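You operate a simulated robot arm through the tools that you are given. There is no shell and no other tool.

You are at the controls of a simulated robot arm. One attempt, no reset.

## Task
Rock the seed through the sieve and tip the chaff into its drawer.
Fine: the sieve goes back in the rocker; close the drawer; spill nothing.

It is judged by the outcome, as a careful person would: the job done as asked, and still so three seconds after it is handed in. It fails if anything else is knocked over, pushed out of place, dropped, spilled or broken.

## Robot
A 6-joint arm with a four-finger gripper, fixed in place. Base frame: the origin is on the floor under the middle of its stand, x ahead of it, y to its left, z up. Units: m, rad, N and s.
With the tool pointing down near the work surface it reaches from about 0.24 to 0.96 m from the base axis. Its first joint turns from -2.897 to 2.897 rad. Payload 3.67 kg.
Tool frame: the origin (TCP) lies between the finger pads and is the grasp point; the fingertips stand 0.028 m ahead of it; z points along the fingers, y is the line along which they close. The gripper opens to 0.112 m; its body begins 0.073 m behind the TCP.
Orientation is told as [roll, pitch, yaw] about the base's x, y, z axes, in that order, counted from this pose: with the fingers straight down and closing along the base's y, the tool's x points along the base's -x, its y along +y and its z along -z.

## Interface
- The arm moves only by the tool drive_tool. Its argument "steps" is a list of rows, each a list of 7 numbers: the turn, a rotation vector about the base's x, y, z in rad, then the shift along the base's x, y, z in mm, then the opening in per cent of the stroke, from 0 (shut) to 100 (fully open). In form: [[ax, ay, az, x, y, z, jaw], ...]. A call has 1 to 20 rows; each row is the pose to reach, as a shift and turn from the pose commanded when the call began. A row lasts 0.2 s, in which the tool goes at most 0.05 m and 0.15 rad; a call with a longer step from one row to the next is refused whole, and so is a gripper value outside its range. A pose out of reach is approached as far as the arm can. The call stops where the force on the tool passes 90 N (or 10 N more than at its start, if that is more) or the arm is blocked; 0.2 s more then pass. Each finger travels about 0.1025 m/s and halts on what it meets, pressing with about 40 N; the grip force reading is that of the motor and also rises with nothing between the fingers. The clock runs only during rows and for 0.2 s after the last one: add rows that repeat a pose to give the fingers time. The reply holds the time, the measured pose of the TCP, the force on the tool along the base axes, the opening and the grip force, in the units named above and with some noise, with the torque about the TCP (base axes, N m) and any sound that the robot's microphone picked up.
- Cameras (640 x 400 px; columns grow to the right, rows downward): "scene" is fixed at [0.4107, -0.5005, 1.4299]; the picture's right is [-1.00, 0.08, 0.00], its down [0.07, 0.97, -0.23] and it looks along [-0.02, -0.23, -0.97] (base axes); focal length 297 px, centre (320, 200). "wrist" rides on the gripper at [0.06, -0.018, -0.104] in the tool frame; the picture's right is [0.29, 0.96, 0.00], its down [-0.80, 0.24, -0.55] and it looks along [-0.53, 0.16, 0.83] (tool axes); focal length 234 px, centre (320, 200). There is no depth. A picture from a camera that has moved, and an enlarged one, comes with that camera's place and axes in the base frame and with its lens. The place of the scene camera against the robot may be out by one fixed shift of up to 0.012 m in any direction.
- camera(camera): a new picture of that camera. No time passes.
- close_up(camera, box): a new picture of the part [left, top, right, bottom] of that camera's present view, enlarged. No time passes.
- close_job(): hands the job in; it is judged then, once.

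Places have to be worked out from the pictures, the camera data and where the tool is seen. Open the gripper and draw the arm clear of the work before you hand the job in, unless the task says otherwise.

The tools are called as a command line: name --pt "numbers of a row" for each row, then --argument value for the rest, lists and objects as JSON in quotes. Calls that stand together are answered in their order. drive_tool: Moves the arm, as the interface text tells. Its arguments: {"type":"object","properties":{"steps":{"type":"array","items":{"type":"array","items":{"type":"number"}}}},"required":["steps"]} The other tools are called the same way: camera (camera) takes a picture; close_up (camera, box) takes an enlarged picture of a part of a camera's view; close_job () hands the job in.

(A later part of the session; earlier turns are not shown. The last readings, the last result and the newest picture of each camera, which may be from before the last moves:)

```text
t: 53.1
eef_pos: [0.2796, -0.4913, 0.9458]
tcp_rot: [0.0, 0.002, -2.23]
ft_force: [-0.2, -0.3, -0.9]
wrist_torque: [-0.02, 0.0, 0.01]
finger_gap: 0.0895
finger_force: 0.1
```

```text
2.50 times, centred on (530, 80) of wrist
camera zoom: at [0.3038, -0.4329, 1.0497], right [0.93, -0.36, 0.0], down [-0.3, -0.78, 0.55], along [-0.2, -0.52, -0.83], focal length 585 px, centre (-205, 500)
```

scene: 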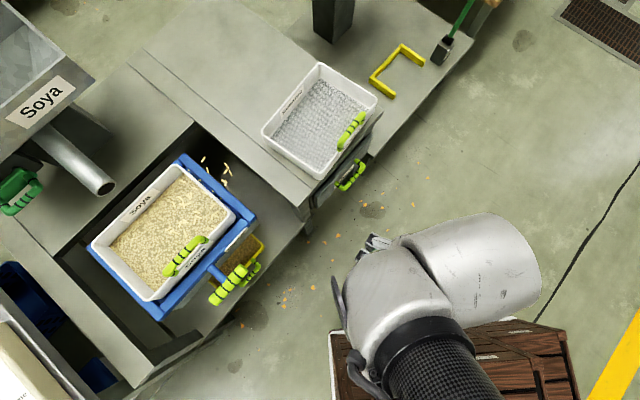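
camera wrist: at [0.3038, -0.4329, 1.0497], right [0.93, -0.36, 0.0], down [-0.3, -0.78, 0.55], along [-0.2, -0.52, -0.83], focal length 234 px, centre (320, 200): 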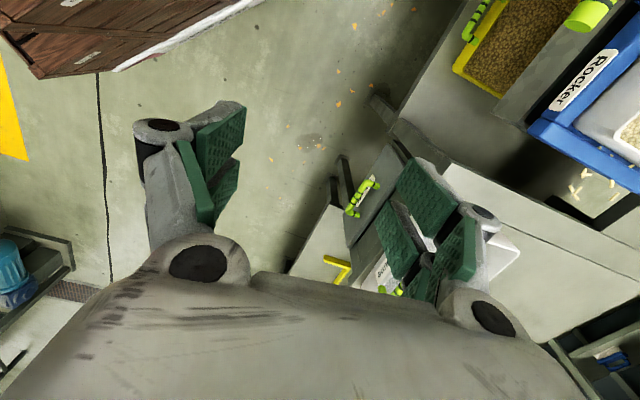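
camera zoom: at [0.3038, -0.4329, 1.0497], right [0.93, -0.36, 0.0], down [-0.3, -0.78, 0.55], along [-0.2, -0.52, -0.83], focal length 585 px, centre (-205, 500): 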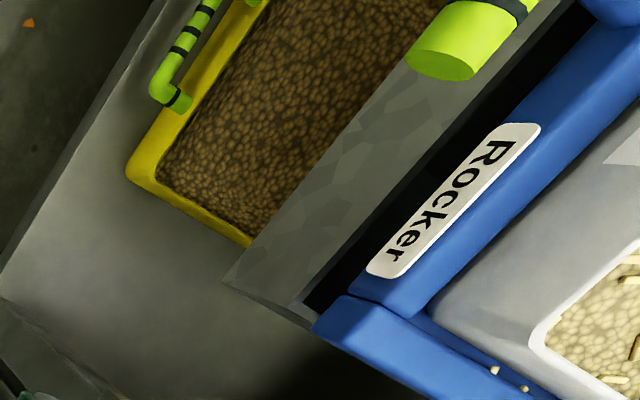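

Handle bar centre now ≈ (0.274, -0.778, 0.537) from two wrist views. I square the yaw, then tilt the tool to near-horizontal while descending to a pre-grasp about 10 cm in front of the handle.

drive_tool --pt "0 0 -0.126 -15 -30 -30 60" --pt "0 0 -0.126 -30 -60 -60 50" --pt "0 0 -0.126 -40 -85 -95 45"

drive_tool --pt "-0.092 -0.092 0 -3 -10 -25 45" --pt "-0.184 -0.184 0 -6 -20 -50 45" --pt "-0.276 -0.276 0 -9 -35 -75 45" --pt "-0.368 -0.368 0 -12 -50 -100 45" --pt "-0.46 -0.46 0 -15 -65 -130 45" --pt "-0.552 -0.552 0 -18 -80 -160 45" --pt "-0.644 -0.644 0 -22 -95 -190 45" --pt "-0.736 -0.736 0 -26 -110 -225 45" --pt "-0.828 -0.828 0 -30 -120 -255 45" --pt "-0.919 -0.919 0 -33 -133 -285 45" --pt "-0.919 -0.919 0 -33 -133 -285 45"

camera --camera "scene"

camera --camera "wrist"

```text
t: 53.9
eef_pos: [0.2408, -0.5753, 0.8511]
tcp_rot: [0.0, 0.002, -2.353]
ft_force: [0.2, 0.4, 0.2]
wrist_torque: [-0.03, 0.0, 0.01]
finger_gap: 0.0502
finger_force: 0.0
```

```text
t: 56.3
eef_pos: [0.2055, -0.7084, 0.5645]
tcp_rot: [1.298, -0.003, -2.355]
ft_force: [0.2, -0.6, -0.5]
wrist_torque: [-0.01, -0.01, 0.0]
finger_gap: 0.0503
finger_force: 0.0
```

```text
taken
```

scene: 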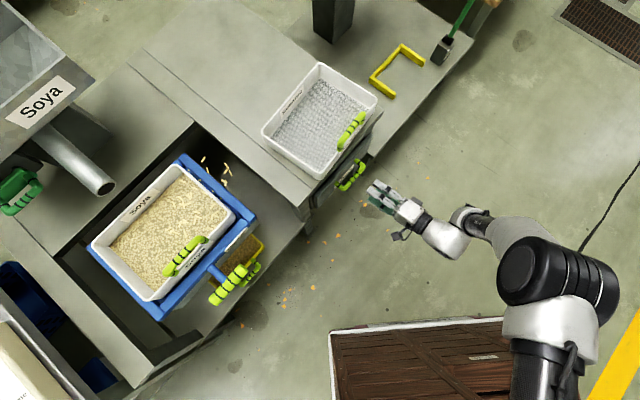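

```text
taken
camera wrist: at [0.1758, -0.5917, 0.5757], right [0.39, 0.02, 0.92], down [-0.89, -0.23, 0.38], along [0.22, -0.97, -0.07], focal length 234 px, centre (320, 200)
```

wrist: 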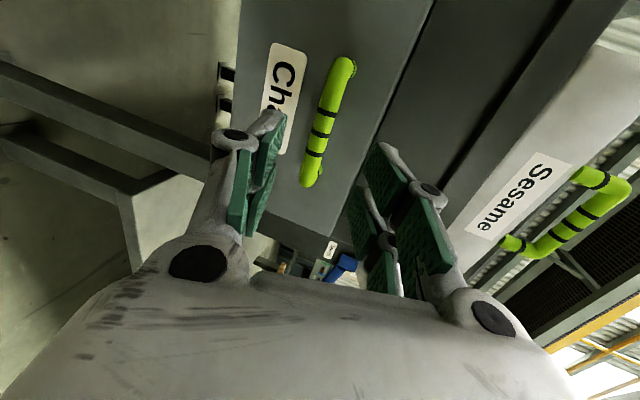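

The handle bar sits between the lower and upper fingers at z ≈ 0.5425. I advance ~9 cm so the bar lies just ahead of the TCP, leaving clearance to the panel.

drive_tool --pt "0 0 0 22 -19 -7 45" --pt "0 0 0 44 -38 -14 45" --pt "0 0 0 56 -49 -17 45" --pt "0 0 0 66 -58 -19 45" --pt "0 0 0 66 -58 -19 45"

camera --camera "wrist"

close_up --camera "scene" --box '[290, 110, 450, 260]'

```text
t: 57.5
eef_pos: [0.2718, -0.7681, 0.5465]
tcp_rot: [1.298, -0.001, -2.354]
ft_force: [0.7, -0.1, -0.1]
wrist_torque: [0.0, 0.03, -0.01]
finger_gap: 0.05
finger_force: 0.0
```

```text
taken
camera wrist: at [0.2413, -0.651, 0.5568], right [0.39, 0.02, 0.92], down [-0.89, -0.23, 0.38], along [0.22, -0.97, -0.07], focal length 234 px, centre (320, 200)
```

wrist: 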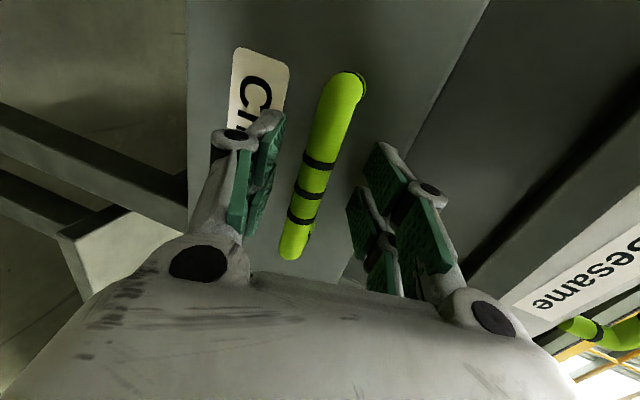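

```text
2.67 times, centred on (370, 185) of scene
camera zoom: at [0.4107, -0.5005, 1.4299], right [-1.0, 0.08, 0.0], down [0.07, 0.97, -0.23], along [-0.02, -0.23, -0.97], focal length 792 px, centre (187, 240)
```

zoom: 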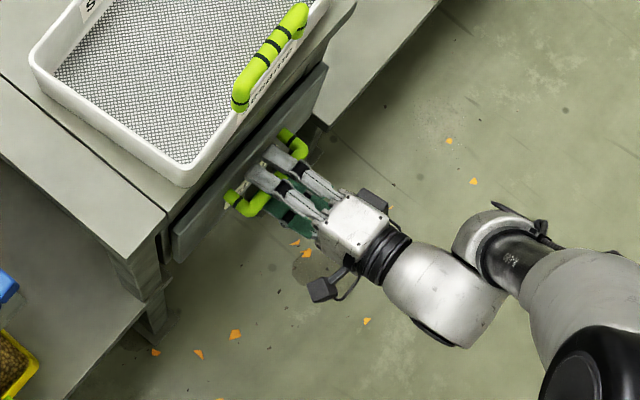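

The bar lies between the fingers, ~4 mm below the tool axis. I lower 3 mm and close on it.

drive_tool --pt "0 0 0 0 0 -3 45" --pt "0 0 0 0 0 -3 30" --pt "0 0 0 0 0 -3 15" --pt "0 0 0 0 0 -3 0" --pt "0 0 0 0 0 -3 0"

camera --camera "wrist"

```text
t: 58.7
eef_pos: [0.2718, -0.7665, 0.5409]
tcp_rot: [1.295, -0.001, -2.354]
ft_force: [-4.0, -1.5, -18.0]
wrist_torque: [0.05, 0.15, -1.0]
finger_gap: 0.0147
finger_force: 45.1
```

```text
taken
camera wrist: at [0.2413, -0.6505, 0.5527], right [0.39, 0.02, 0.92], down [-0.89, -0.23, 0.38], along [0.22, -0.97, -0.07], focal length 234 px, centre (320, 200)
```

wrist: 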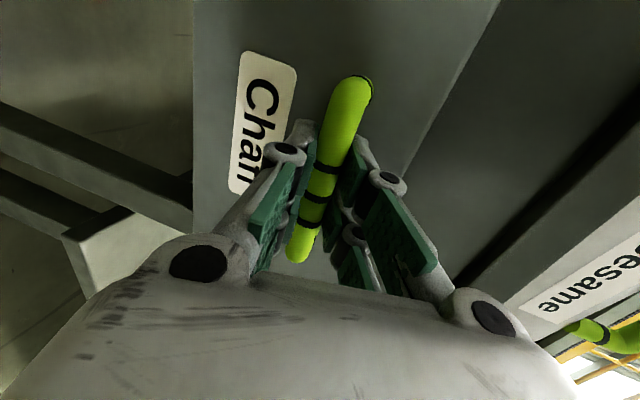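

Gripped (bar ⌀ ~15 mm). I pull the drawer straight outward, 40 mm first, watching forces.

drive_tool --pt "0 0 0 -4 4 -2 0" --pt "0 0 0 -10 10 -2 0" --pt "0 0 0 -16 16 -2 0" --pt "0 0 0 -22 22 -2 0" --pt "0 0 0 -28 28 -2 0" --pt "0 0 0 -28 28 -2 0"

camera --camera "wrist"

close_up --camera "scene" --box '[290, 110, 450, 260]'

```text
t: 60.1
eef_pos: [0.2424, -0.7389, 0.5413]
tcp_rot: [1.298, -0.002, -2.355]
ft_force: [-2.7, -1.5, -2.9]
wrist_torque: [0.39, -0.35, -0.05]
finger_gap: 0.0152
finger_force: 45.0
```

```text
taken
camera wrist: at [0.2132, -0.6224, 0.5523], right [0.39, 0.02, 0.92], down [-0.89, -0.23, 0.38], along [0.22, -0.97, -0.07], focal length 234 px, centre (320, 200)
```

wrist: 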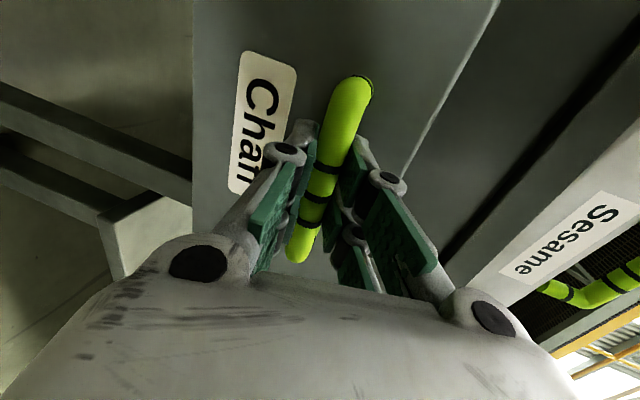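

```text
2.67 times, centred on (370, 185) of scene
camera zoom: at [0.4107, -0.5005, 1.4299], right [-1.0, 0.08, 0.0], down [0.07, 0.97, -0.23], along [-0.02, -0.23, -0.97], focal length 792 px, centre (187, 240)
```

zoom: 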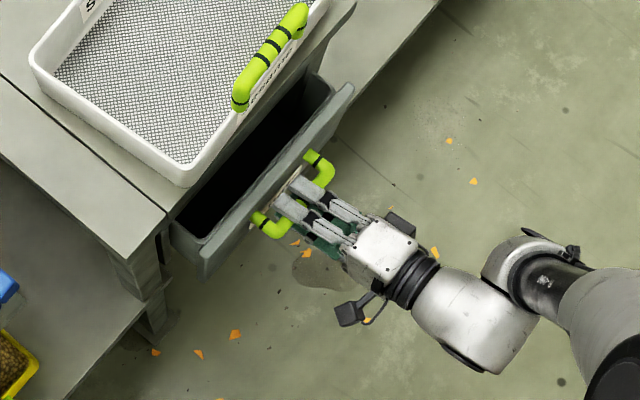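

The drawer slides easily. I keep pulling in stages.

drive_tool --pt "0 0 0 -8 8 0 0" --pt "0 0 0 -16 16 0 0" --pt "0 0 0 -24 24 0 0" --pt "0 0 0 -32 32 0 0" --pt "0 0 0 -40 40 0 0" --pt "0 0 0 -48 48 0 0" --pt "0 0 0 -56 56 0 0" --pt "0 0 0 -64 64 0 0" --pt "0 0 0 -64 64 0 0"

camera --camera "wrist"

close_up --camera "scene" --box '[260, 90, 460, 270]'

```text
t: 62.1
eef_pos: [0.1806, -0.6753, 0.5413]
tcp_rot: [1.297, -0.004, -2.356]
ft_force: [-11.4, -11.1, 0.8]
wrist_torque: [0.42, -0.43, -0.07]
finger_gap: 0.0148
finger_force: 45.2
```

```text
taken
camera wrist: at [0.1498, -0.5588, 0.5522], right [0.39, 0.02, 0.92], down [-0.89, -0.23, 0.38], along [0.22, -0.97, -0.07], focal length 234 px, centre (320, 200)
```

wrist: 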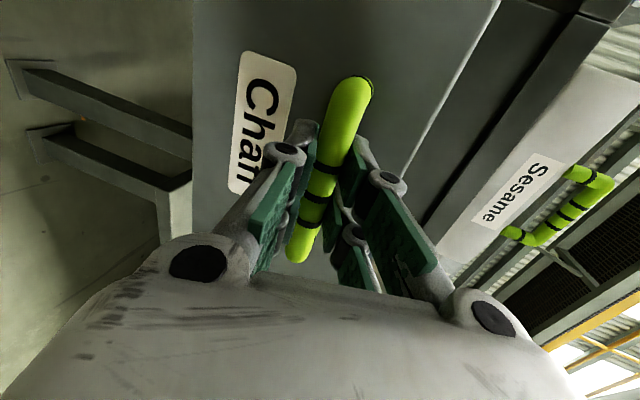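

```text
2.22 times, centred on (360, 180) of scene
camera zoom: at [0.4107, -0.5005, 1.4299], right [-1.0, 0.08, 0.0], down [0.07, 0.97, -0.23], along [-0.02, -0.23, -0.97], focal length 660 px, centre (231, 244)
```

zoom: 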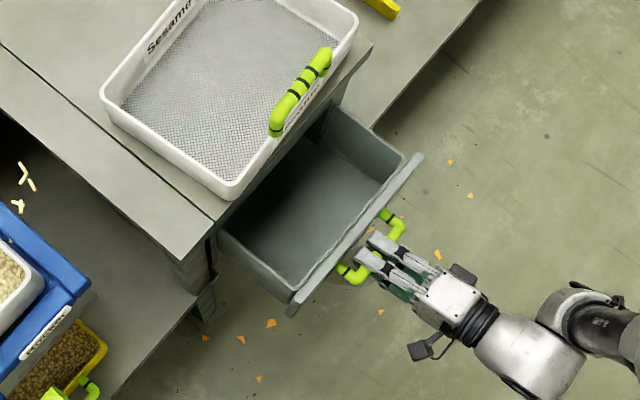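

Open by ~13 cm with no resistance. I pull further, in small steps, to see if there is a stop.

drive_tool --pt "0 0 0 -7 7 0 0" --pt "0 0 0 -14 14 0 0" --pt "0 0 0 -21 21 0 0" --pt "0 0 0 -28 28 0 0" --pt "0 0 0 -35 35 0 0" --pt "0 0 0 -35 35 0 0"

camera --camera "wrist"

close_up --camera "scene" --box '[260, 90, 460, 270]'

```text
t: 63.5
eef_pos: [0.145, -0.6409, 0.5404]
tcp_rot: [1.301, -0.002, -2.354]
ft_force: [-8.6, -9.7, 13.1]
wrist_torque: [0.35, -0.5, -0.24]
finger_gap: 0.0146
finger_force: 45.0
```

```text
taken
camera wrist: at [0.1149, -0.524, 0.5521], right [0.39, 0.02, 0.92], down [-0.89, -0.23, 0.38], along [0.22, -0.97, -0.07], focal length 234 px, centre (320, 200)
```

wrist: 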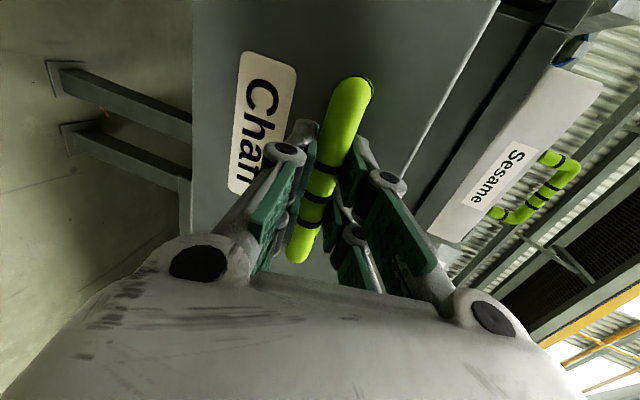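

```text
2.22 times, centred on (360, 180) of scene
camera zoom: at [0.4107, -0.5005, 1.4299], right [-1.0, 0.08, 0.0], down [0.07, 0.97, -0.23], along [-0.02, -0.23, -0.97], focal length 660 px, centre (231, 244)
```

zoom: 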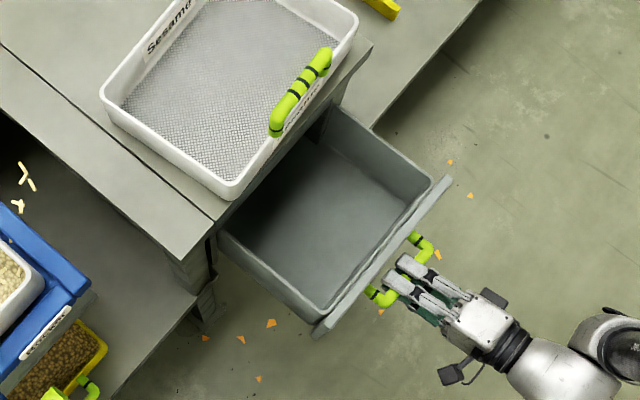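

Open by ~18 cm. I try a little more, gently.

drive_tool --pt "0 0 0 -4 4 0 0" --pt "0 0 0 -8 8 0 0" --pt "0 0 0 -12 12 0 0" --pt "0 0 0 -16 16 0 0" --pt "0 0 0 -16 16 0 0"

camera --camera "scene"

close_up --camera "scene" --box '[260, 90, 460, 270]'

```text
t: 64.7
eef_pos: [0.1293, -0.625, 0.5419]
tcp_rot: [1.301, -0.003, -2.352]
ft_force: [-3.5, -3.8, 30.2]
wrist_torque: [0.39, -0.65, -0.2]
finger_gap: 0.0149
finger_force: 44.5
```

```text
taken
```

scene: 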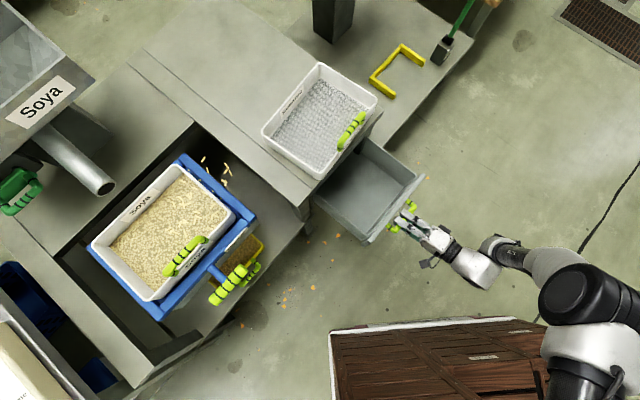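

```text
2.22 times, centred on (360, 180) of scene
camera zoom: at [0.4107, -0.5005, 1.4299], right [-1.0, 0.08, 0.0], down [0.07, 0.97, -0.23], along [-0.02, -0.23, -0.97], focal length 660 px, centre (231, 244)
```

zoom: 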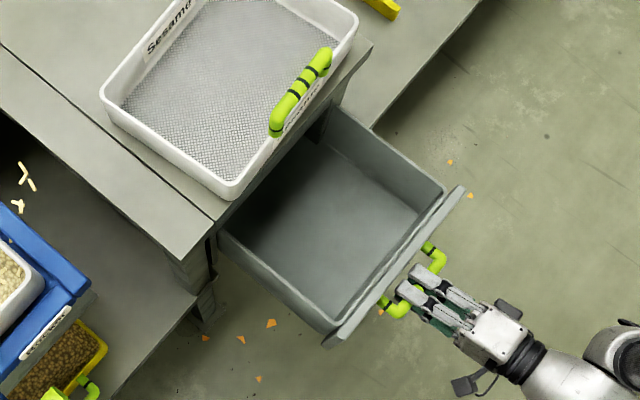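

Drawer is open ~20 cm. I open the fingers, back off the handle along the tool axis, then rise.

drive_tool --pt "0 0 0 0 0 1 10" --pt "0 0 0 0 0 2 25" --pt "0 0 0 0 0 2 45" --pt "0 0 0 0 0 2 45" --pt "0 0 0 -12 12 6 45" --pt "0 0 0 -28 28 12 45" --pt "0 0 0 -45 45 20 45" --pt "0 0 0 -50 50 50 45" --pt "0 0 0 -50 50 95 45" --pt "0 0 0 -50 50 140 45"

camera --camera "scene"

camera --camera "wrist"

```text
t: 66.9
eef_pos: [0.0807, -0.5735, 0.6812]
tcp_rot: [1.299, -0.001, -2.353]
ft_force: [0.0, 0.1, -0.4]
wrist_torque: [-0.01, 0.01, 0.02]
finger_gap: 0.0502
finger_force: 0.0
```

```text
taken
```

scene: 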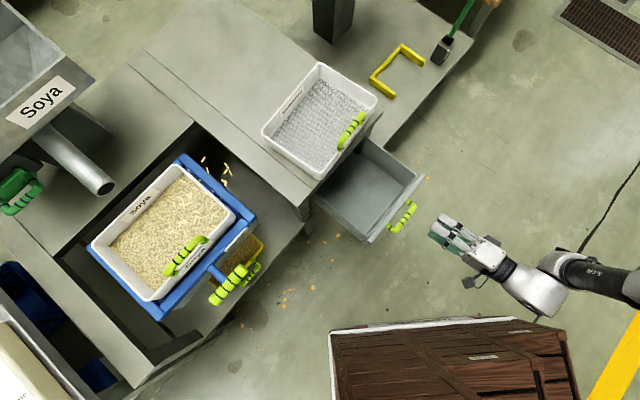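

```text
taken
camera wrist: at [0.0496, -0.4569, 0.6921], right [0.39, 0.02, 0.92], down [-0.89, -0.23, 0.38], along [0.22, -0.97, -0.07], focal length 234 px, centre (320, 200)
```

wrist: 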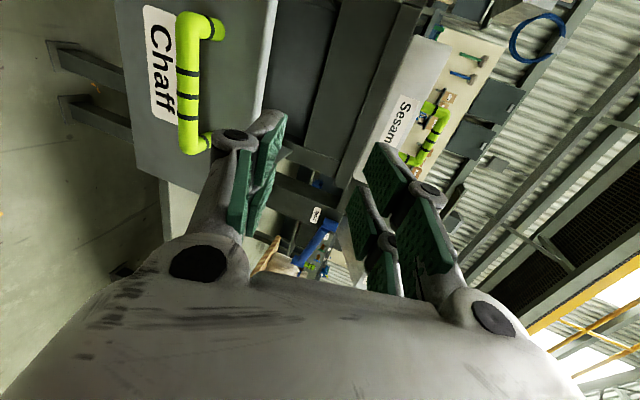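

The drawer stays open. I zoom on it to measure its opening.

close_up --camera "scene" --box '[300, 120, 440, 260]'

close_up --camera "scene" --box '[130, 190, 270, 320]'

```text
2.86 times, centred on (370, 190) of scene
camera zoom: at [0.4107, -0.5005, 1.4299], right [-1.0, 0.08, 0.0], down [0.07, 0.97, -0.23], along [-0.02, -0.23, -0.97], focal length 848 px, centre (177, 229)
```

zoom: 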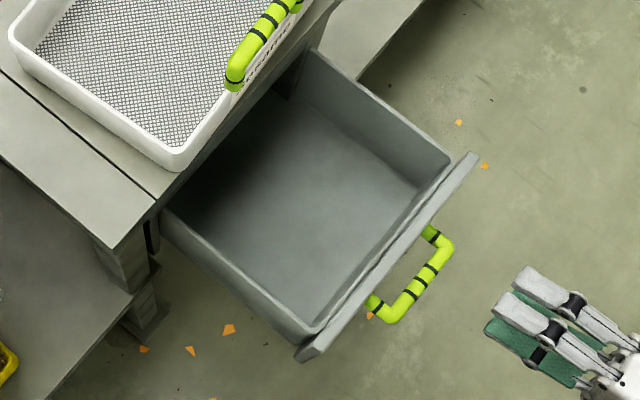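

```text
3.08 times, centred on (200, 255) of scene
camera zoom: at [0.4107, -0.5005, 1.4299], right [-1.0, 0.08, 0.0], down [0.07, 0.97, -0.23], along [-0.02, -0.23, -0.97], focal length 914 px, centre (689, 31)
```

zoom: 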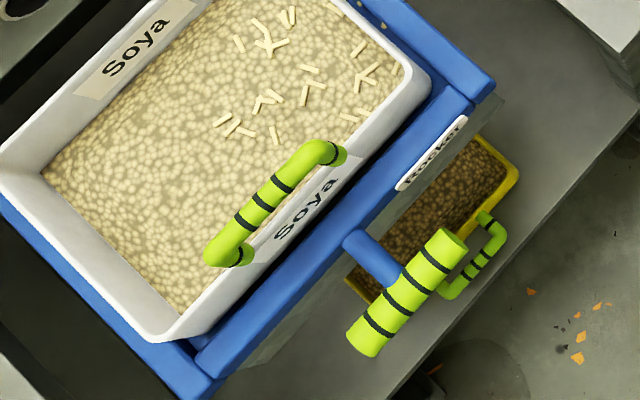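

Drawer opening measured: about 0.19 m deep × 0.24 m wide, centred near (0.24, -0.73), rim ≈ 0.58–0.60. The Soya sieve's handle bar works out to ≈ (0.676, -0.549, 0.82). I rise and level the tool, then turn back to yaw +45° for gripping that handle.

drive_tool --pt "0.092 0.092 0 10 5 30 45" --pt "0.184 0.184 0 25 10 60 45" --pt "0.276 0.276 0 45 20 90 45" --pt "0.368 0.368 0 65 30 120 45" --pt "0.46 0.46 0 85 40 150 45" --pt "0.552 0.552 0 105 50 180 45" --pt "0.644 0.644 0 125 60 210 45" --pt "0.736 0.736 0 145 70 235 45" --pt "0.828 0.828 0 170 75 255 45" --pt "0.919 0.919 0 200 80 270 45" --pt "0.919 0.919 0 200 80 270 45"

drive_tool --pt "0 0 0.148 0 0 0 45" --pt "0 0 0.296 0 0 0 45" --pt "0 0 0.444 0 0 0 45" --pt "0 0 0.592 0 0 0 45" --pt "0 0 0.74 0 0 0 45" --pt "0 0 0.888 0 0 0 45" --pt "0 0 1.036 0 0 0 45" --pt "0 0 1.184 0 0 0 45" --pt "0 0 1.332 0 0 0 45" --pt "0 0 1.48 0 0 0 45" --pt "0 0 1.628 0 0 0 45" --pt "0 0 1.776 20 0 0 45" --pt "0 0 1.924 40 0 0 45" --pt "0 0 2.072 70 0 0 45" --pt "0 0 2.22 100 0 0 45" --pt "0 0 2.368 130 0 0 45" --pt "0 0 2.516 160 0 0 45" --pt "0 0 2.664 190 0 0 45" --pt "0 0 2.812 220 0 0 45" --pt "0 0 2.96 250 0 0 45"

camera --camera "scene"

camera --camera "wrist"

```text
t: 69.3
eef_pos: [0.2788, -0.4936, 0.9512]
tcp_rot: [-0.001, 0.0, -2.352]
ft_force: [0.6, 1.1, -0.2]
wrist_torque: [0.0, -0.03, 0.01]
finger_gap: 0.0503
finger_force: 0.0
```

```text
t: 73.5
eef_pos: [0.5295, -0.4947, 0.9496]
tcp_rot: [-0.003, 0.001, 0.611]
ft_force: [0.0, -0.2, -0.3]
wrist_torque: [0.03, 0.01, -0.02]
finger_gap: 0.0506
finger_force: 0.0
```

```text
taken
```

scene: 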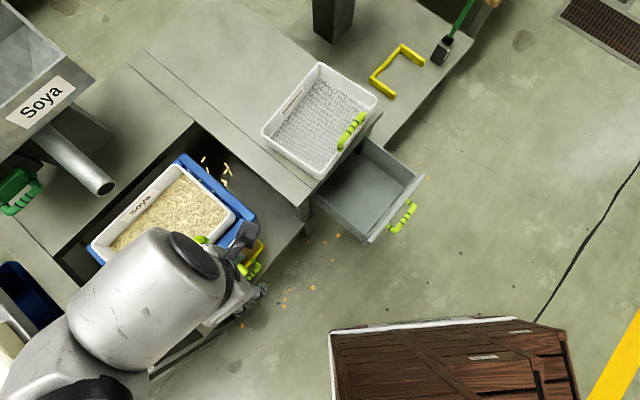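

```text
taken
camera wrist: at [0.4918, -0.5441, 1.055], right [-0.78, 0.62, 0.0], down [0.52, 0.65, 0.55], along [0.34, 0.43, -0.83], focal length 234 px, centre (320, 200)
```

wrist: 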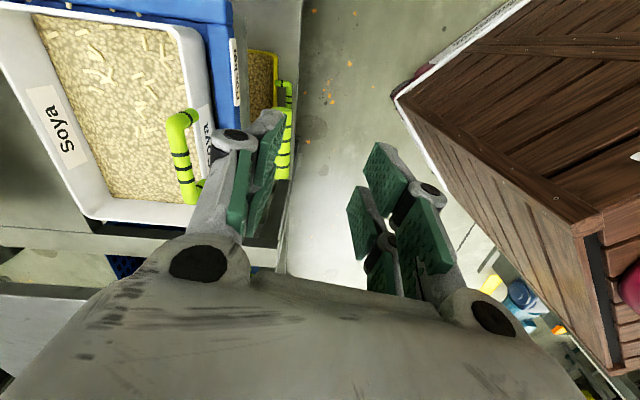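

A good view of the whole sieve. I zoom for the handle's exact position and contents.

close_up --camera "wrist" --box '[0, 0, 240, 230]'

close_up --camera "wrist" --box '[140, 80, 240, 220]'

```text
1.74 times, centred on (120, 115) of wrist
camera zoom: at [0.4918, -0.5441, 1.055], right [-0.78, 0.62, 0.0], down [0.52, 0.65, 0.55], along [0.34, 0.43, -0.83], focal length 407 px, centre (668, 348)
```

zoom: 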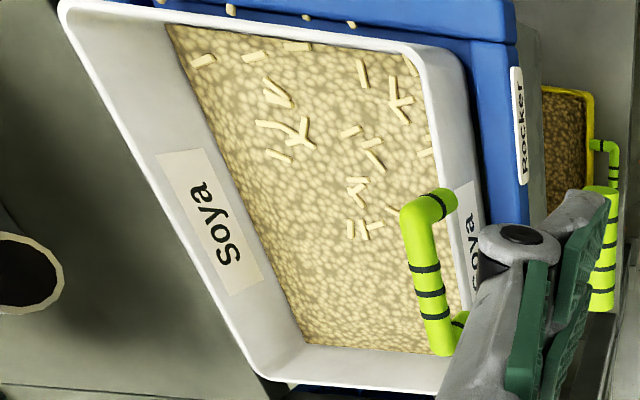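

```text
2.86 times, centred on (190, 150) of wrist
camera zoom: at [0.4918, -0.5441, 1.055], right [-0.78, 0.62, 0.0], down [0.52, 0.65, 0.55], along [0.34, 0.43, -0.83], focal length 669 px, centre (691, 343)
```

zoom: 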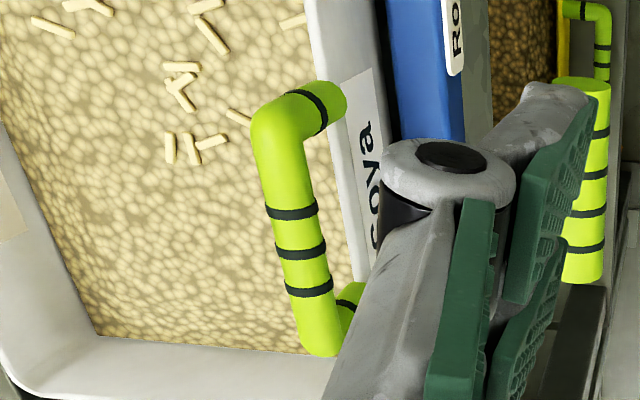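

Three views agree: sieve handle bar centre at (0.677, -0.550, 0.824), axis along the bench, 5 cm above the rim; the layer is right down at mesh level. I move above it with yaw 0.785.

drive_tool --pt "0 0 0.05 35 -12 0 45" --pt "0 0 0.1 70 -25 0 45" --pt "0 0 0.15 105 -40 -5 45" --pt "0 0 0.174 135 -51 -10 45" --pt "0 0 0.174 148 -55 -15 45" --pt "0 0 0.174 148 -55 -15 45"

camera --camera "wrist"

camera --camera "scene"

```text
t: 74.9
eef_pos: [0.6784, -0.5476, 0.9366]
tcp_rot: [-0.001, 0.001, 0.78]
ft_force: [-0.1, -0.4, 0.2]
wrist_torque: [-0.01, 0.0, 0.01]
finger_gap: 0.0504
finger_force: 0.2
```

```text
taken
camera wrist: at [0.6499, -0.6021, 1.0407], right [-0.88, 0.48, 0.0], down [0.4, 0.73, 0.55], along [0.26, 0.49, -0.83], focal length 234 px, centre (320, 200)
```

wrist: 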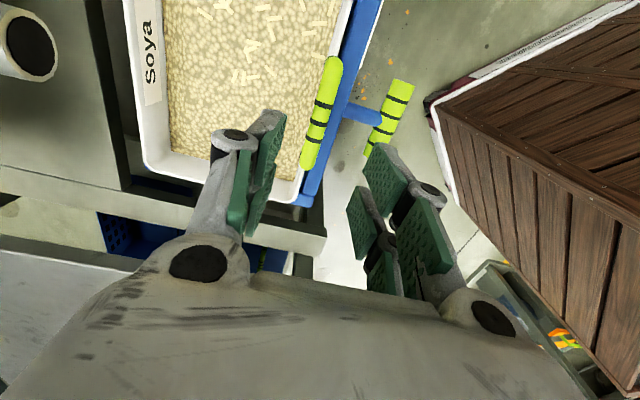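

```text
taken
```

scene: 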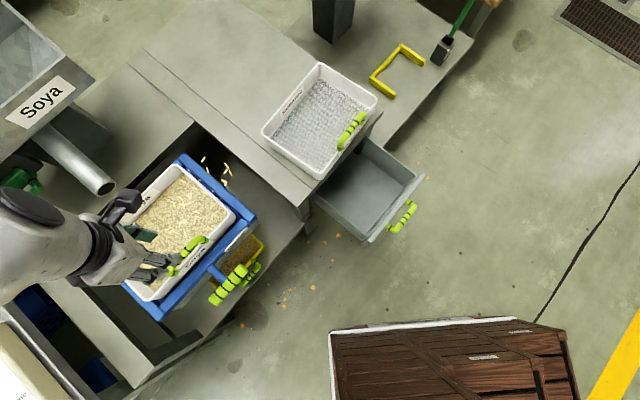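

Hand is aligned above the handle (predicted and seen positions agree). The spout end sits at (0.815, -0.691, 0.86), just behind the sieve, so later I must lift little and come forward first. Now I descend onto the bar.

drive_tool --pt "0 0 0.004 -1 -2 -30 45" --pt "0 0 0.004 -2 -2 -60 45" --pt "0 0 0.004 -2 -2 -85 45" --pt "0 0 0.004 -2 -2 -97 45" --pt "0 0 0.004 -2 -2 -97 45"

camera --camera "wrist"

close_up --camera "scene" --box '[70, 150, 270, 310]'

```text
t: 76.1
eef_pos: [0.6743, -0.5489, 0.838]
tcp_rot: [0.0, 0.003, 0.785]
ft_force: [0.4, -0.2, -1.1]
wrist_torque: [-0.05, -0.04, -0.01]
finger_gap: 0.0506
finger_force: 0.1
```

```text
taken
camera wrist: at [0.6472, -0.6044, 0.9425], right [-0.88, 0.47, 0.0], down [0.39, 0.73, 0.55], along [0.26, 0.49, -0.83], focal length 234 px, centre (320, 200)
```

wrist: 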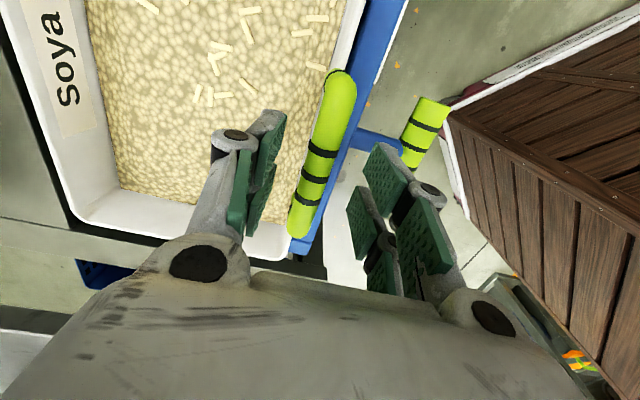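

```text
2.50 times, centred on (170, 230) of scene
camera zoom: at [0.4107, -0.5005, 1.4299], right [-1.0, 0.08, 0.0], down [0.07, 0.97, -0.23], along [-0.02, -0.23, -0.97], focal length 742 px, centre (695, 125)
```

zoom: 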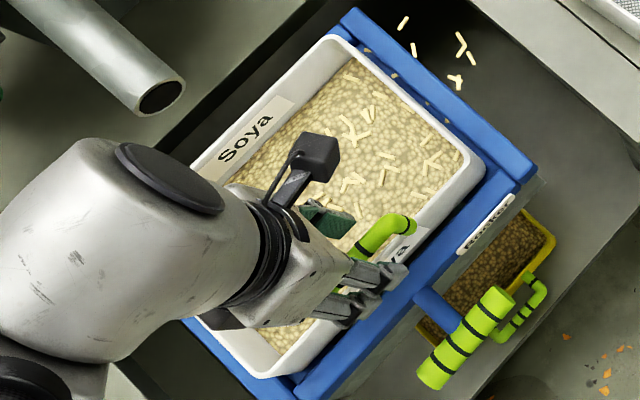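

The bar is centred between the fingers. I lower 6 mm more and close the grip.

drive_tool --pt "0 0 0 0 0 -6 45" --pt "0 0 0 0 0 -6 30" --pt "0 0 0 0 0 -6 15" --pt "0 0 0 0 0 -6 0" --pt "0 0 0 0 0 -6 0"

camera --camera "wrist"

```text
t: 77.3
eef_pos: [0.6751, -0.5505, 0.8323]
tcp_rot: [0.0, 0.001, 0.786]
ft_force: [0.4, -0.7, 0.0]
wrist_torque: [0.01, 0.0, 0.06]
finger_gap: 0.0151
finger_force: 40.1
```

```text
taken
camera wrist: at [0.6475, -0.6048, 0.9374], right [-0.88, 0.47, 0.0], down [0.39, 0.73, 0.55], along [0.26, 0.49, -0.83], focal length 234 px, centre (320, 200)
```

wrist: 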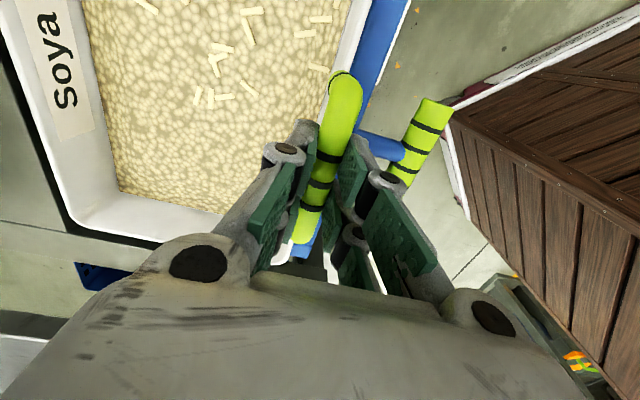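

Gripped (seat pose noted: (0.6751, -0.5505, 0.8323), yaw 0.786). I lift 15 mm slowly and check weight and droop.

drive_tool --pt "0 0 0 0 0 3 0" --pt "0 0 0 0 0 6 0" --pt "0 0 0 0 0 10 0" --pt "0 0 0 0 0 14 0" --pt "0 0 0 0 0 14 0"

camera --camera "wrist"

close_up --camera "scene" --box '[70, 150, 270, 310]'

```text
t: 78.5
eef_pos: [0.676, -0.5504, 0.8471]
tcp_rot: [-0.001, 0.001, 0.785]
ft_force: [-0.1, -0.7, -2.8]
wrist_torque: [0.13, 0.17, -0.06]
finger_gap: 0.015
finger_force: 40.2
```

```text
taken
camera wrist: at [0.6476, -0.606, 0.9514], right [-0.88, 0.47, 0.0], down [0.39, 0.73, 0.55], along [0.26, 0.49, -0.83], focal length 234 px, centre (320, 200)
```

wrist: 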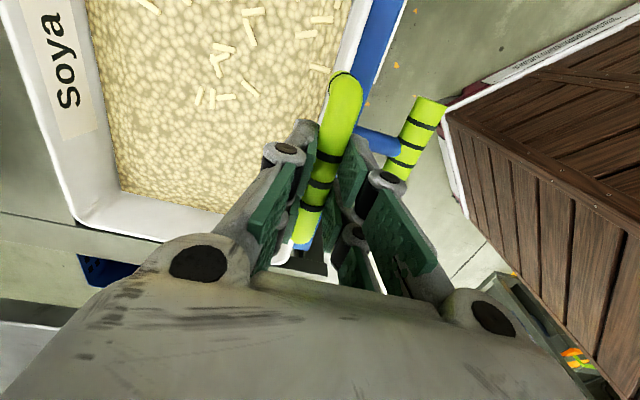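

```text
2.50 times, centred on (170, 230) of scene
camera zoom: at [0.4107, -0.5005, 1.4299], right [-1.0, 0.08, 0.0], down [0.07, 0.97, -0.23], along [-0.02, -0.23, -0.97], focal length 742 px, centre (695, 125)
```

zoom: 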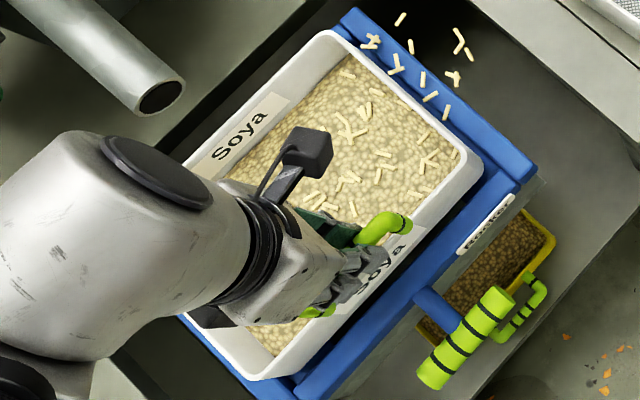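

Light load (~3 N) so far; the rear edge may still be resting on the rocker. I lift another 15 mm and check.

drive_tool --pt "0 0 0 0 0 4 0" --pt "0 0 0 0 0 8 0" --pt "0 0 0 -2 2 12 0" --pt "0 0 0 -4 4 16 0" --pt "0 0 0 -4 4 16 0"

camera --camera "wrist"

close_up --camera "scene" --box '[70, 150, 270, 310]'

```text
t: 79.7
eef_pos: [0.6714, -0.5474, 0.862]
tcp_rot: [0.0, 0.001, 0.785]
ft_force: [-0.3, 0.5, -2.8]
wrist_torque: [0.14, 0.13, 0.02]
finger_gap: 0.0151
finger_force: 40.4
```

```text
taken
camera wrist: at [0.6431, -0.602, 0.967], right [-0.88, 0.47, 0.0], down [0.39, 0.73, 0.55], along [0.26, 0.49, -0.83], focal length 234 px, centre (320, 200)
```

wrist: 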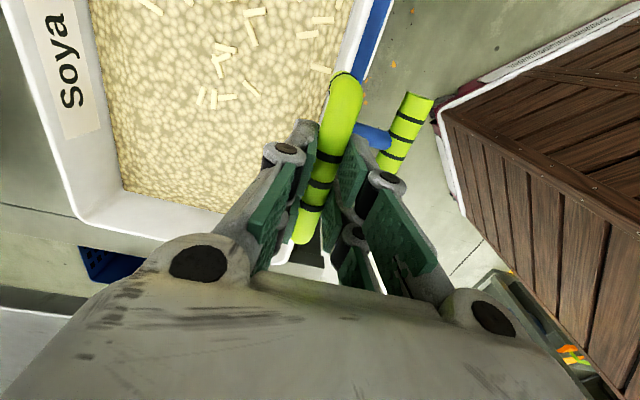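

```text
2.50 times, centred on (170, 230) of scene
camera zoom: at [0.4107, -0.5005, 1.4299], right [-1.0, 0.08, 0.0], down [0.07, 0.97, -0.23], along [-0.02, -0.23, -0.97], focal length 742 px, centre (695, 125)
```

zoom: 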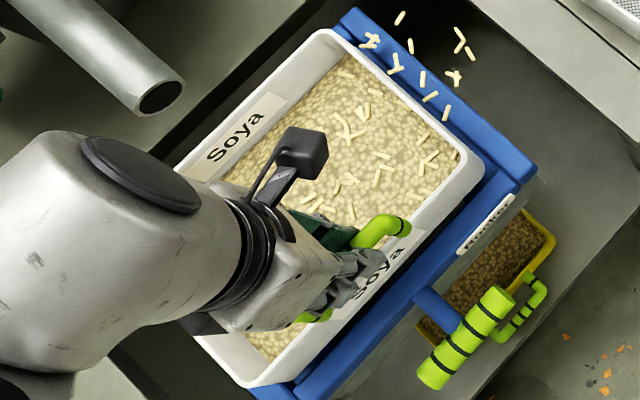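

The sieve hangs level with ~2.8 N and no slip; it is clear of its seat. I bring it forward from under the spout, then up.

drive_tool --pt "0 0 0 -8 8 4 0" --pt "0 0 0 -20 20 8 0" --pt "0 0 0 -33 33 12 0" --pt "0 0 0 -46 46 18 0" --pt "0 0 0 -58 58 35 0" --pt "0 0 0 -68 68 58 0" --pt "0 0 0 -78 78 80 0" --pt "0 0 0 -85 85 98 0" --pt "0 0 0 -85 85 98 0"

camera --camera "wrist"

camera --camera "scene"

```text
t: 81.7
eef_pos: [0.5868, -0.4609, 0.9623]
tcp_rot: [0.0, 0.0, 0.786]
ft_force: [0.1, 0.0, -2.7]
wrist_torque: [0.16, 0.16, 0.01]
finger_gap: 0.0151
finger_force: 40.4
```

```text
taken
camera wrist: at [0.5588, -0.5161, 1.0659], right [-0.88, 0.47, 0.0], down [0.39, 0.73, 0.55], along [0.26, 0.49, -0.83], focal length 234 px, centre (320, 200)
```

wrist: 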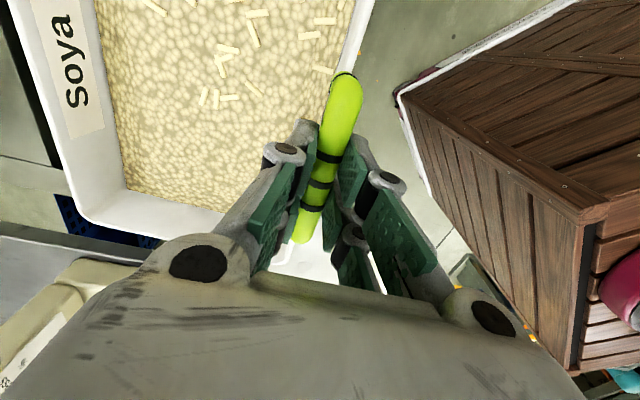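

```text
taken
```

scene: 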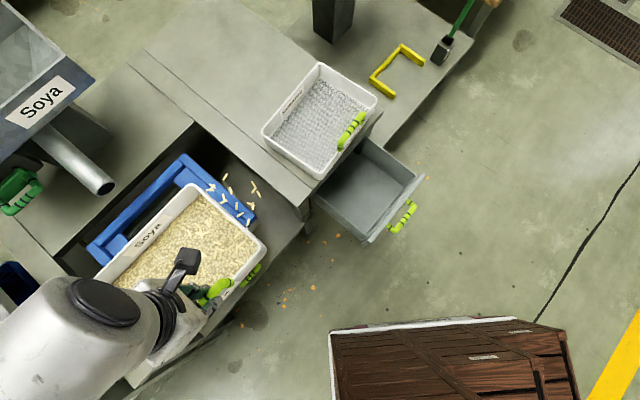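

The sieve is held steady and level. A quick close-up to check contents and the empty rocker.

close_up --camera "scene" --box '[80, 140, 280, 300]'

close_up --camera "wrist" --box '[0, 0, 380, 240]'

```text
2.50 times, centred on (180, 220) of scene
camera zoom: at [0.4107, -0.5005, 1.4299], right [-1.0, 0.08, 0.0], down [0.07, 0.97, -0.23], along [-0.02, -0.23, -0.97], focal length 742 px, centre (670, 150)
```

zoom: 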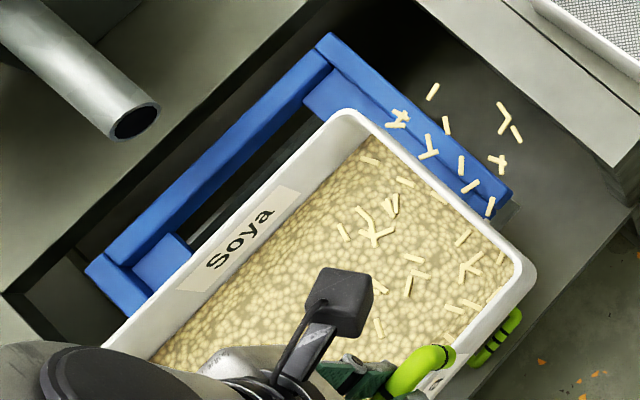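

```text
1.67 times, centred on (190, 120) of wrist
camera zoom: at [0.5588, -0.5161, 1.0659], right [-0.88, 0.47, 0.0], down [0.39, 0.73, 0.55], along [0.26, 0.49, -0.83], focal length 390 px, centre (537, 333)
```

zoom: 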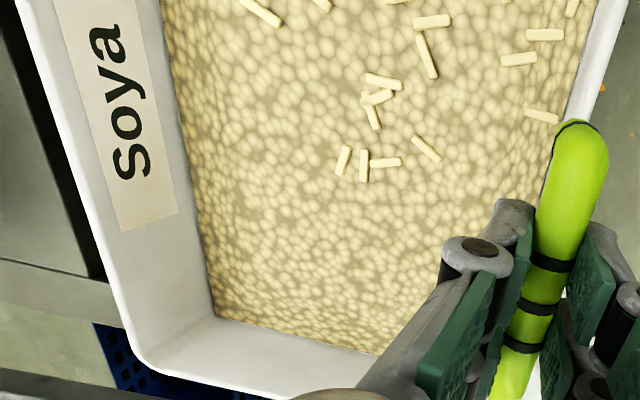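

Before tipping I want to be sure the bed left in the sieve is just residue at mesh level, so I compare the inner wall heights of the Soya and the empty Sesame sieve.

close_up --camera "scene" --box '[255, 55, 345, 145]'

close_up --camera "scene" --box '[100, 170, 210, 270]'

close_up --camera "scene" --box '[85, 150, 195, 250]'

```text
4.44 times, centred on (300, 100) of scene
camera zoom: at [0.4107, -0.5005, 1.4299], right [-1.0, 0.08, 0.0], down [0.07, 0.97, -0.23], along [-0.02, -0.23, -0.97], focal length 1320 px, centre (409, 644)
```

zoom: 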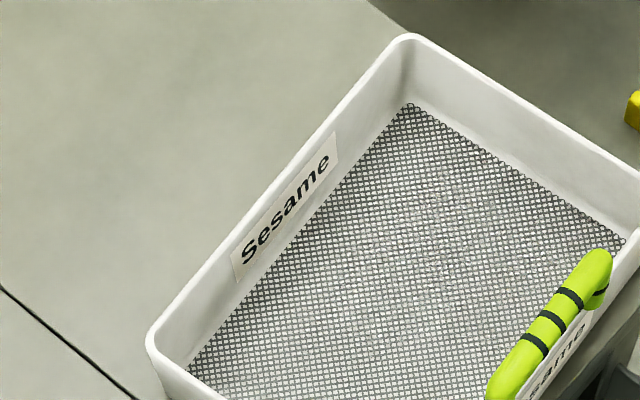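

```text
4.00 times, centred on (155, 220) of scene
camera zoom: at [0.4107, -0.5005, 1.4299], right [-1.0, 0.08, 0.0], down [0.07, 0.97, -0.23], along [-0.02, -0.23, -0.97], focal length 1188 px, centre (980, 120)
```

zoom: 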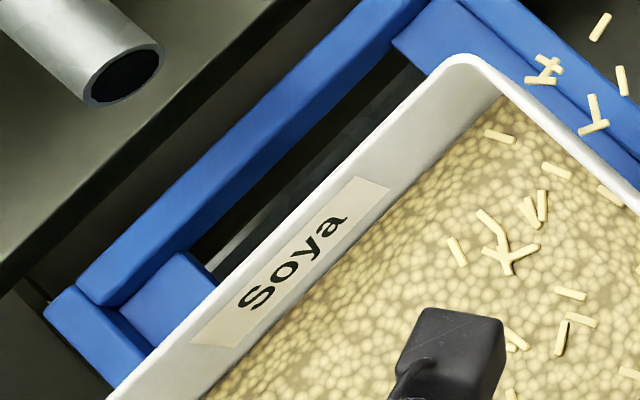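

```text
4.00 times, centred on (140, 200) of scene
camera zoom: at [0.4107, -0.5005, 1.4299], right [-1.0, 0.08, 0.0], down [0.07, 0.97, -0.23], along [-0.02, -0.23, -0.97], focal length 1188 px, centre (1040, 200)
```

zoom: 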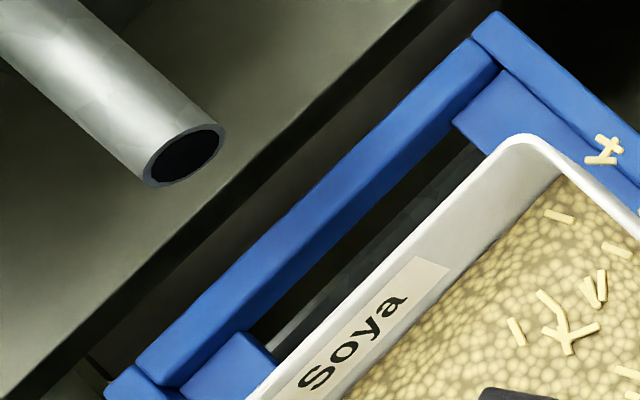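

Bed height fits the remaining chaff volume (three equal drops, then no change; tray nearly full), so I go on. I carry the sieve level at z ≈ 0.96 to above the open drawer, turning it -90° so its short side will face the robot.

drive_tool --pt "0 0 -0.08 -15 -8 0 0" --pt "0 0 -0.19 -38 -22 0 0" --pt "0 0 -0.3 -62 -37 0 0" --pt "0 0 -0.42 -86 -52 0 0" --pt "0 0 -0.54 -110 -67 0 0" --pt "0 0 -0.66 -134 -82 0 0" --pt "0 0 -0.78 -158 -97 0 0" --pt "0 0 -0.9 -182 -112 0 0" --pt "0 0 -1.02 -206 -127 0 0" --pt "0 0 -1.14 -230 -142 0 0" --pt "0 0 -1.26 -252 -156 0 0" --pt "0 0 -1.38 -272 -169 0 0" --pt "0 0 -1.49 -290 -180 0 0" --pt "0 0 -1.571 -302 -188 0 0" --pt "0 0 -1.571 -302 -188 0 0"

camera --camera "scene"

camera --camera "wrist"

```text
t: 84.9
eef_pos: [0.2838, -0.6496, 0.9609]
tcp_rot: [-0.002, 0.001, -0.788]
ft_force: [-0.4, 0.1, -2.0]
wrist_torque: [0.09, -0.14, 0.0]
finger_gap: 0.0152
finger_force: 39.9
```

```text
taken
```

scene: 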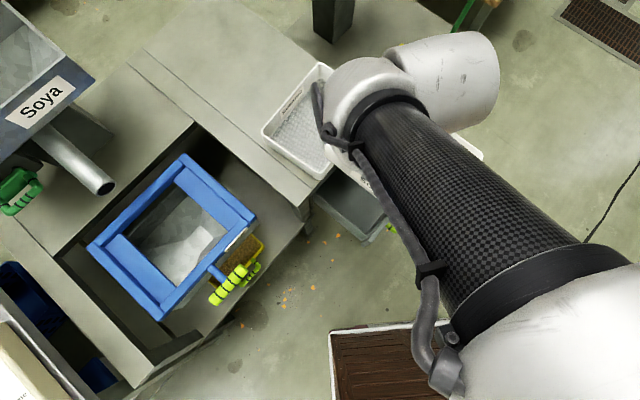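

```text
taken
camera wrist: at [0.2305, -0.6206, 1.0655], right [0.48, 0.88, 0.0], down [0.73, -0.4, 0.55], along [0.49, -0.26, -0.83], focal length 234 px, centre (320, 200)
```

wrist: 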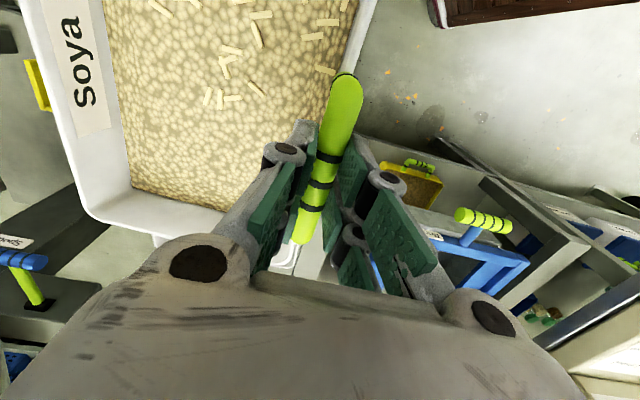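

Sieve is over the drawer zone and steady; the Sesame handle top is ~0.80 high just behind, so I tilt high first while keeping the pour edge above the drawer. First to 45°.

drive_tool --pt "-0.05 -0.05 0 7 -7 0 0" --pt "-0.0987 -0.0987 0 14 -14 0 0" --pt "-0.14 -0.14 0 23 -23 0 0" --pt "-0.185 -0.185 0 32 -32 -1 0" --pt "-0.2838 -0.2838 0 42 -42 -6 0" --pt "-0.37 -0.37 0 46 -46 -11 0" --pt "-0.4627 -0.4627 0 42 -42 -18 0" --pt "-0.5552 -0.5552 0 39 -39 -26 0" --pt "-0.5552 -0.5552 0 39 -39 -26 0"

camera --camera "wrist"

camera --camera "scene"

```text
t: 86.9
eef_pos: [0.3226, -0.6907, 0.9353]
tcp_rot: [-0.001, -0.784, -0.787]
ft_force: [0.1, -0.2, -2.4]
wrist_torque: [0.27, 0.03, 0.0]
finger_gap: 0.0149
finger_force: 40.0
```

```text
taken
camera wrist: at [0.2292, -0.6204, 0.9668], right [0.53, 0.82, -0.2], down [0.29, 0.05, 0.95], along [0.79, -0.57, -0.22], focal length 234 px, centre (320, 200)
```

wrist: 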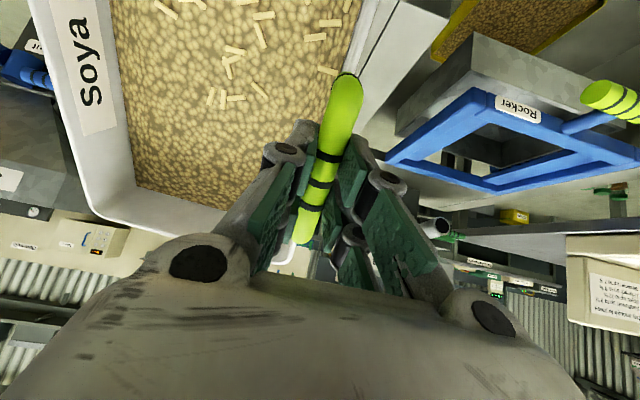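

```text
taken
```

scene: 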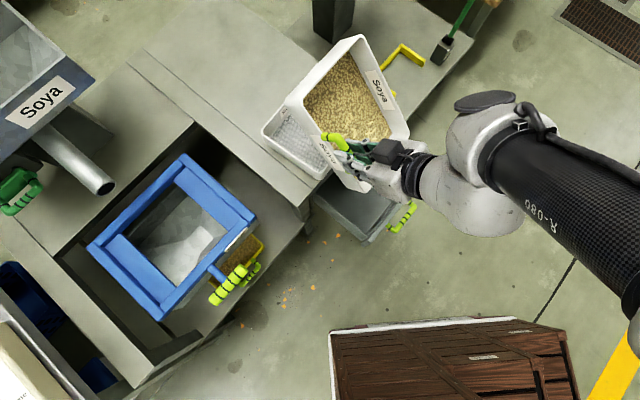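

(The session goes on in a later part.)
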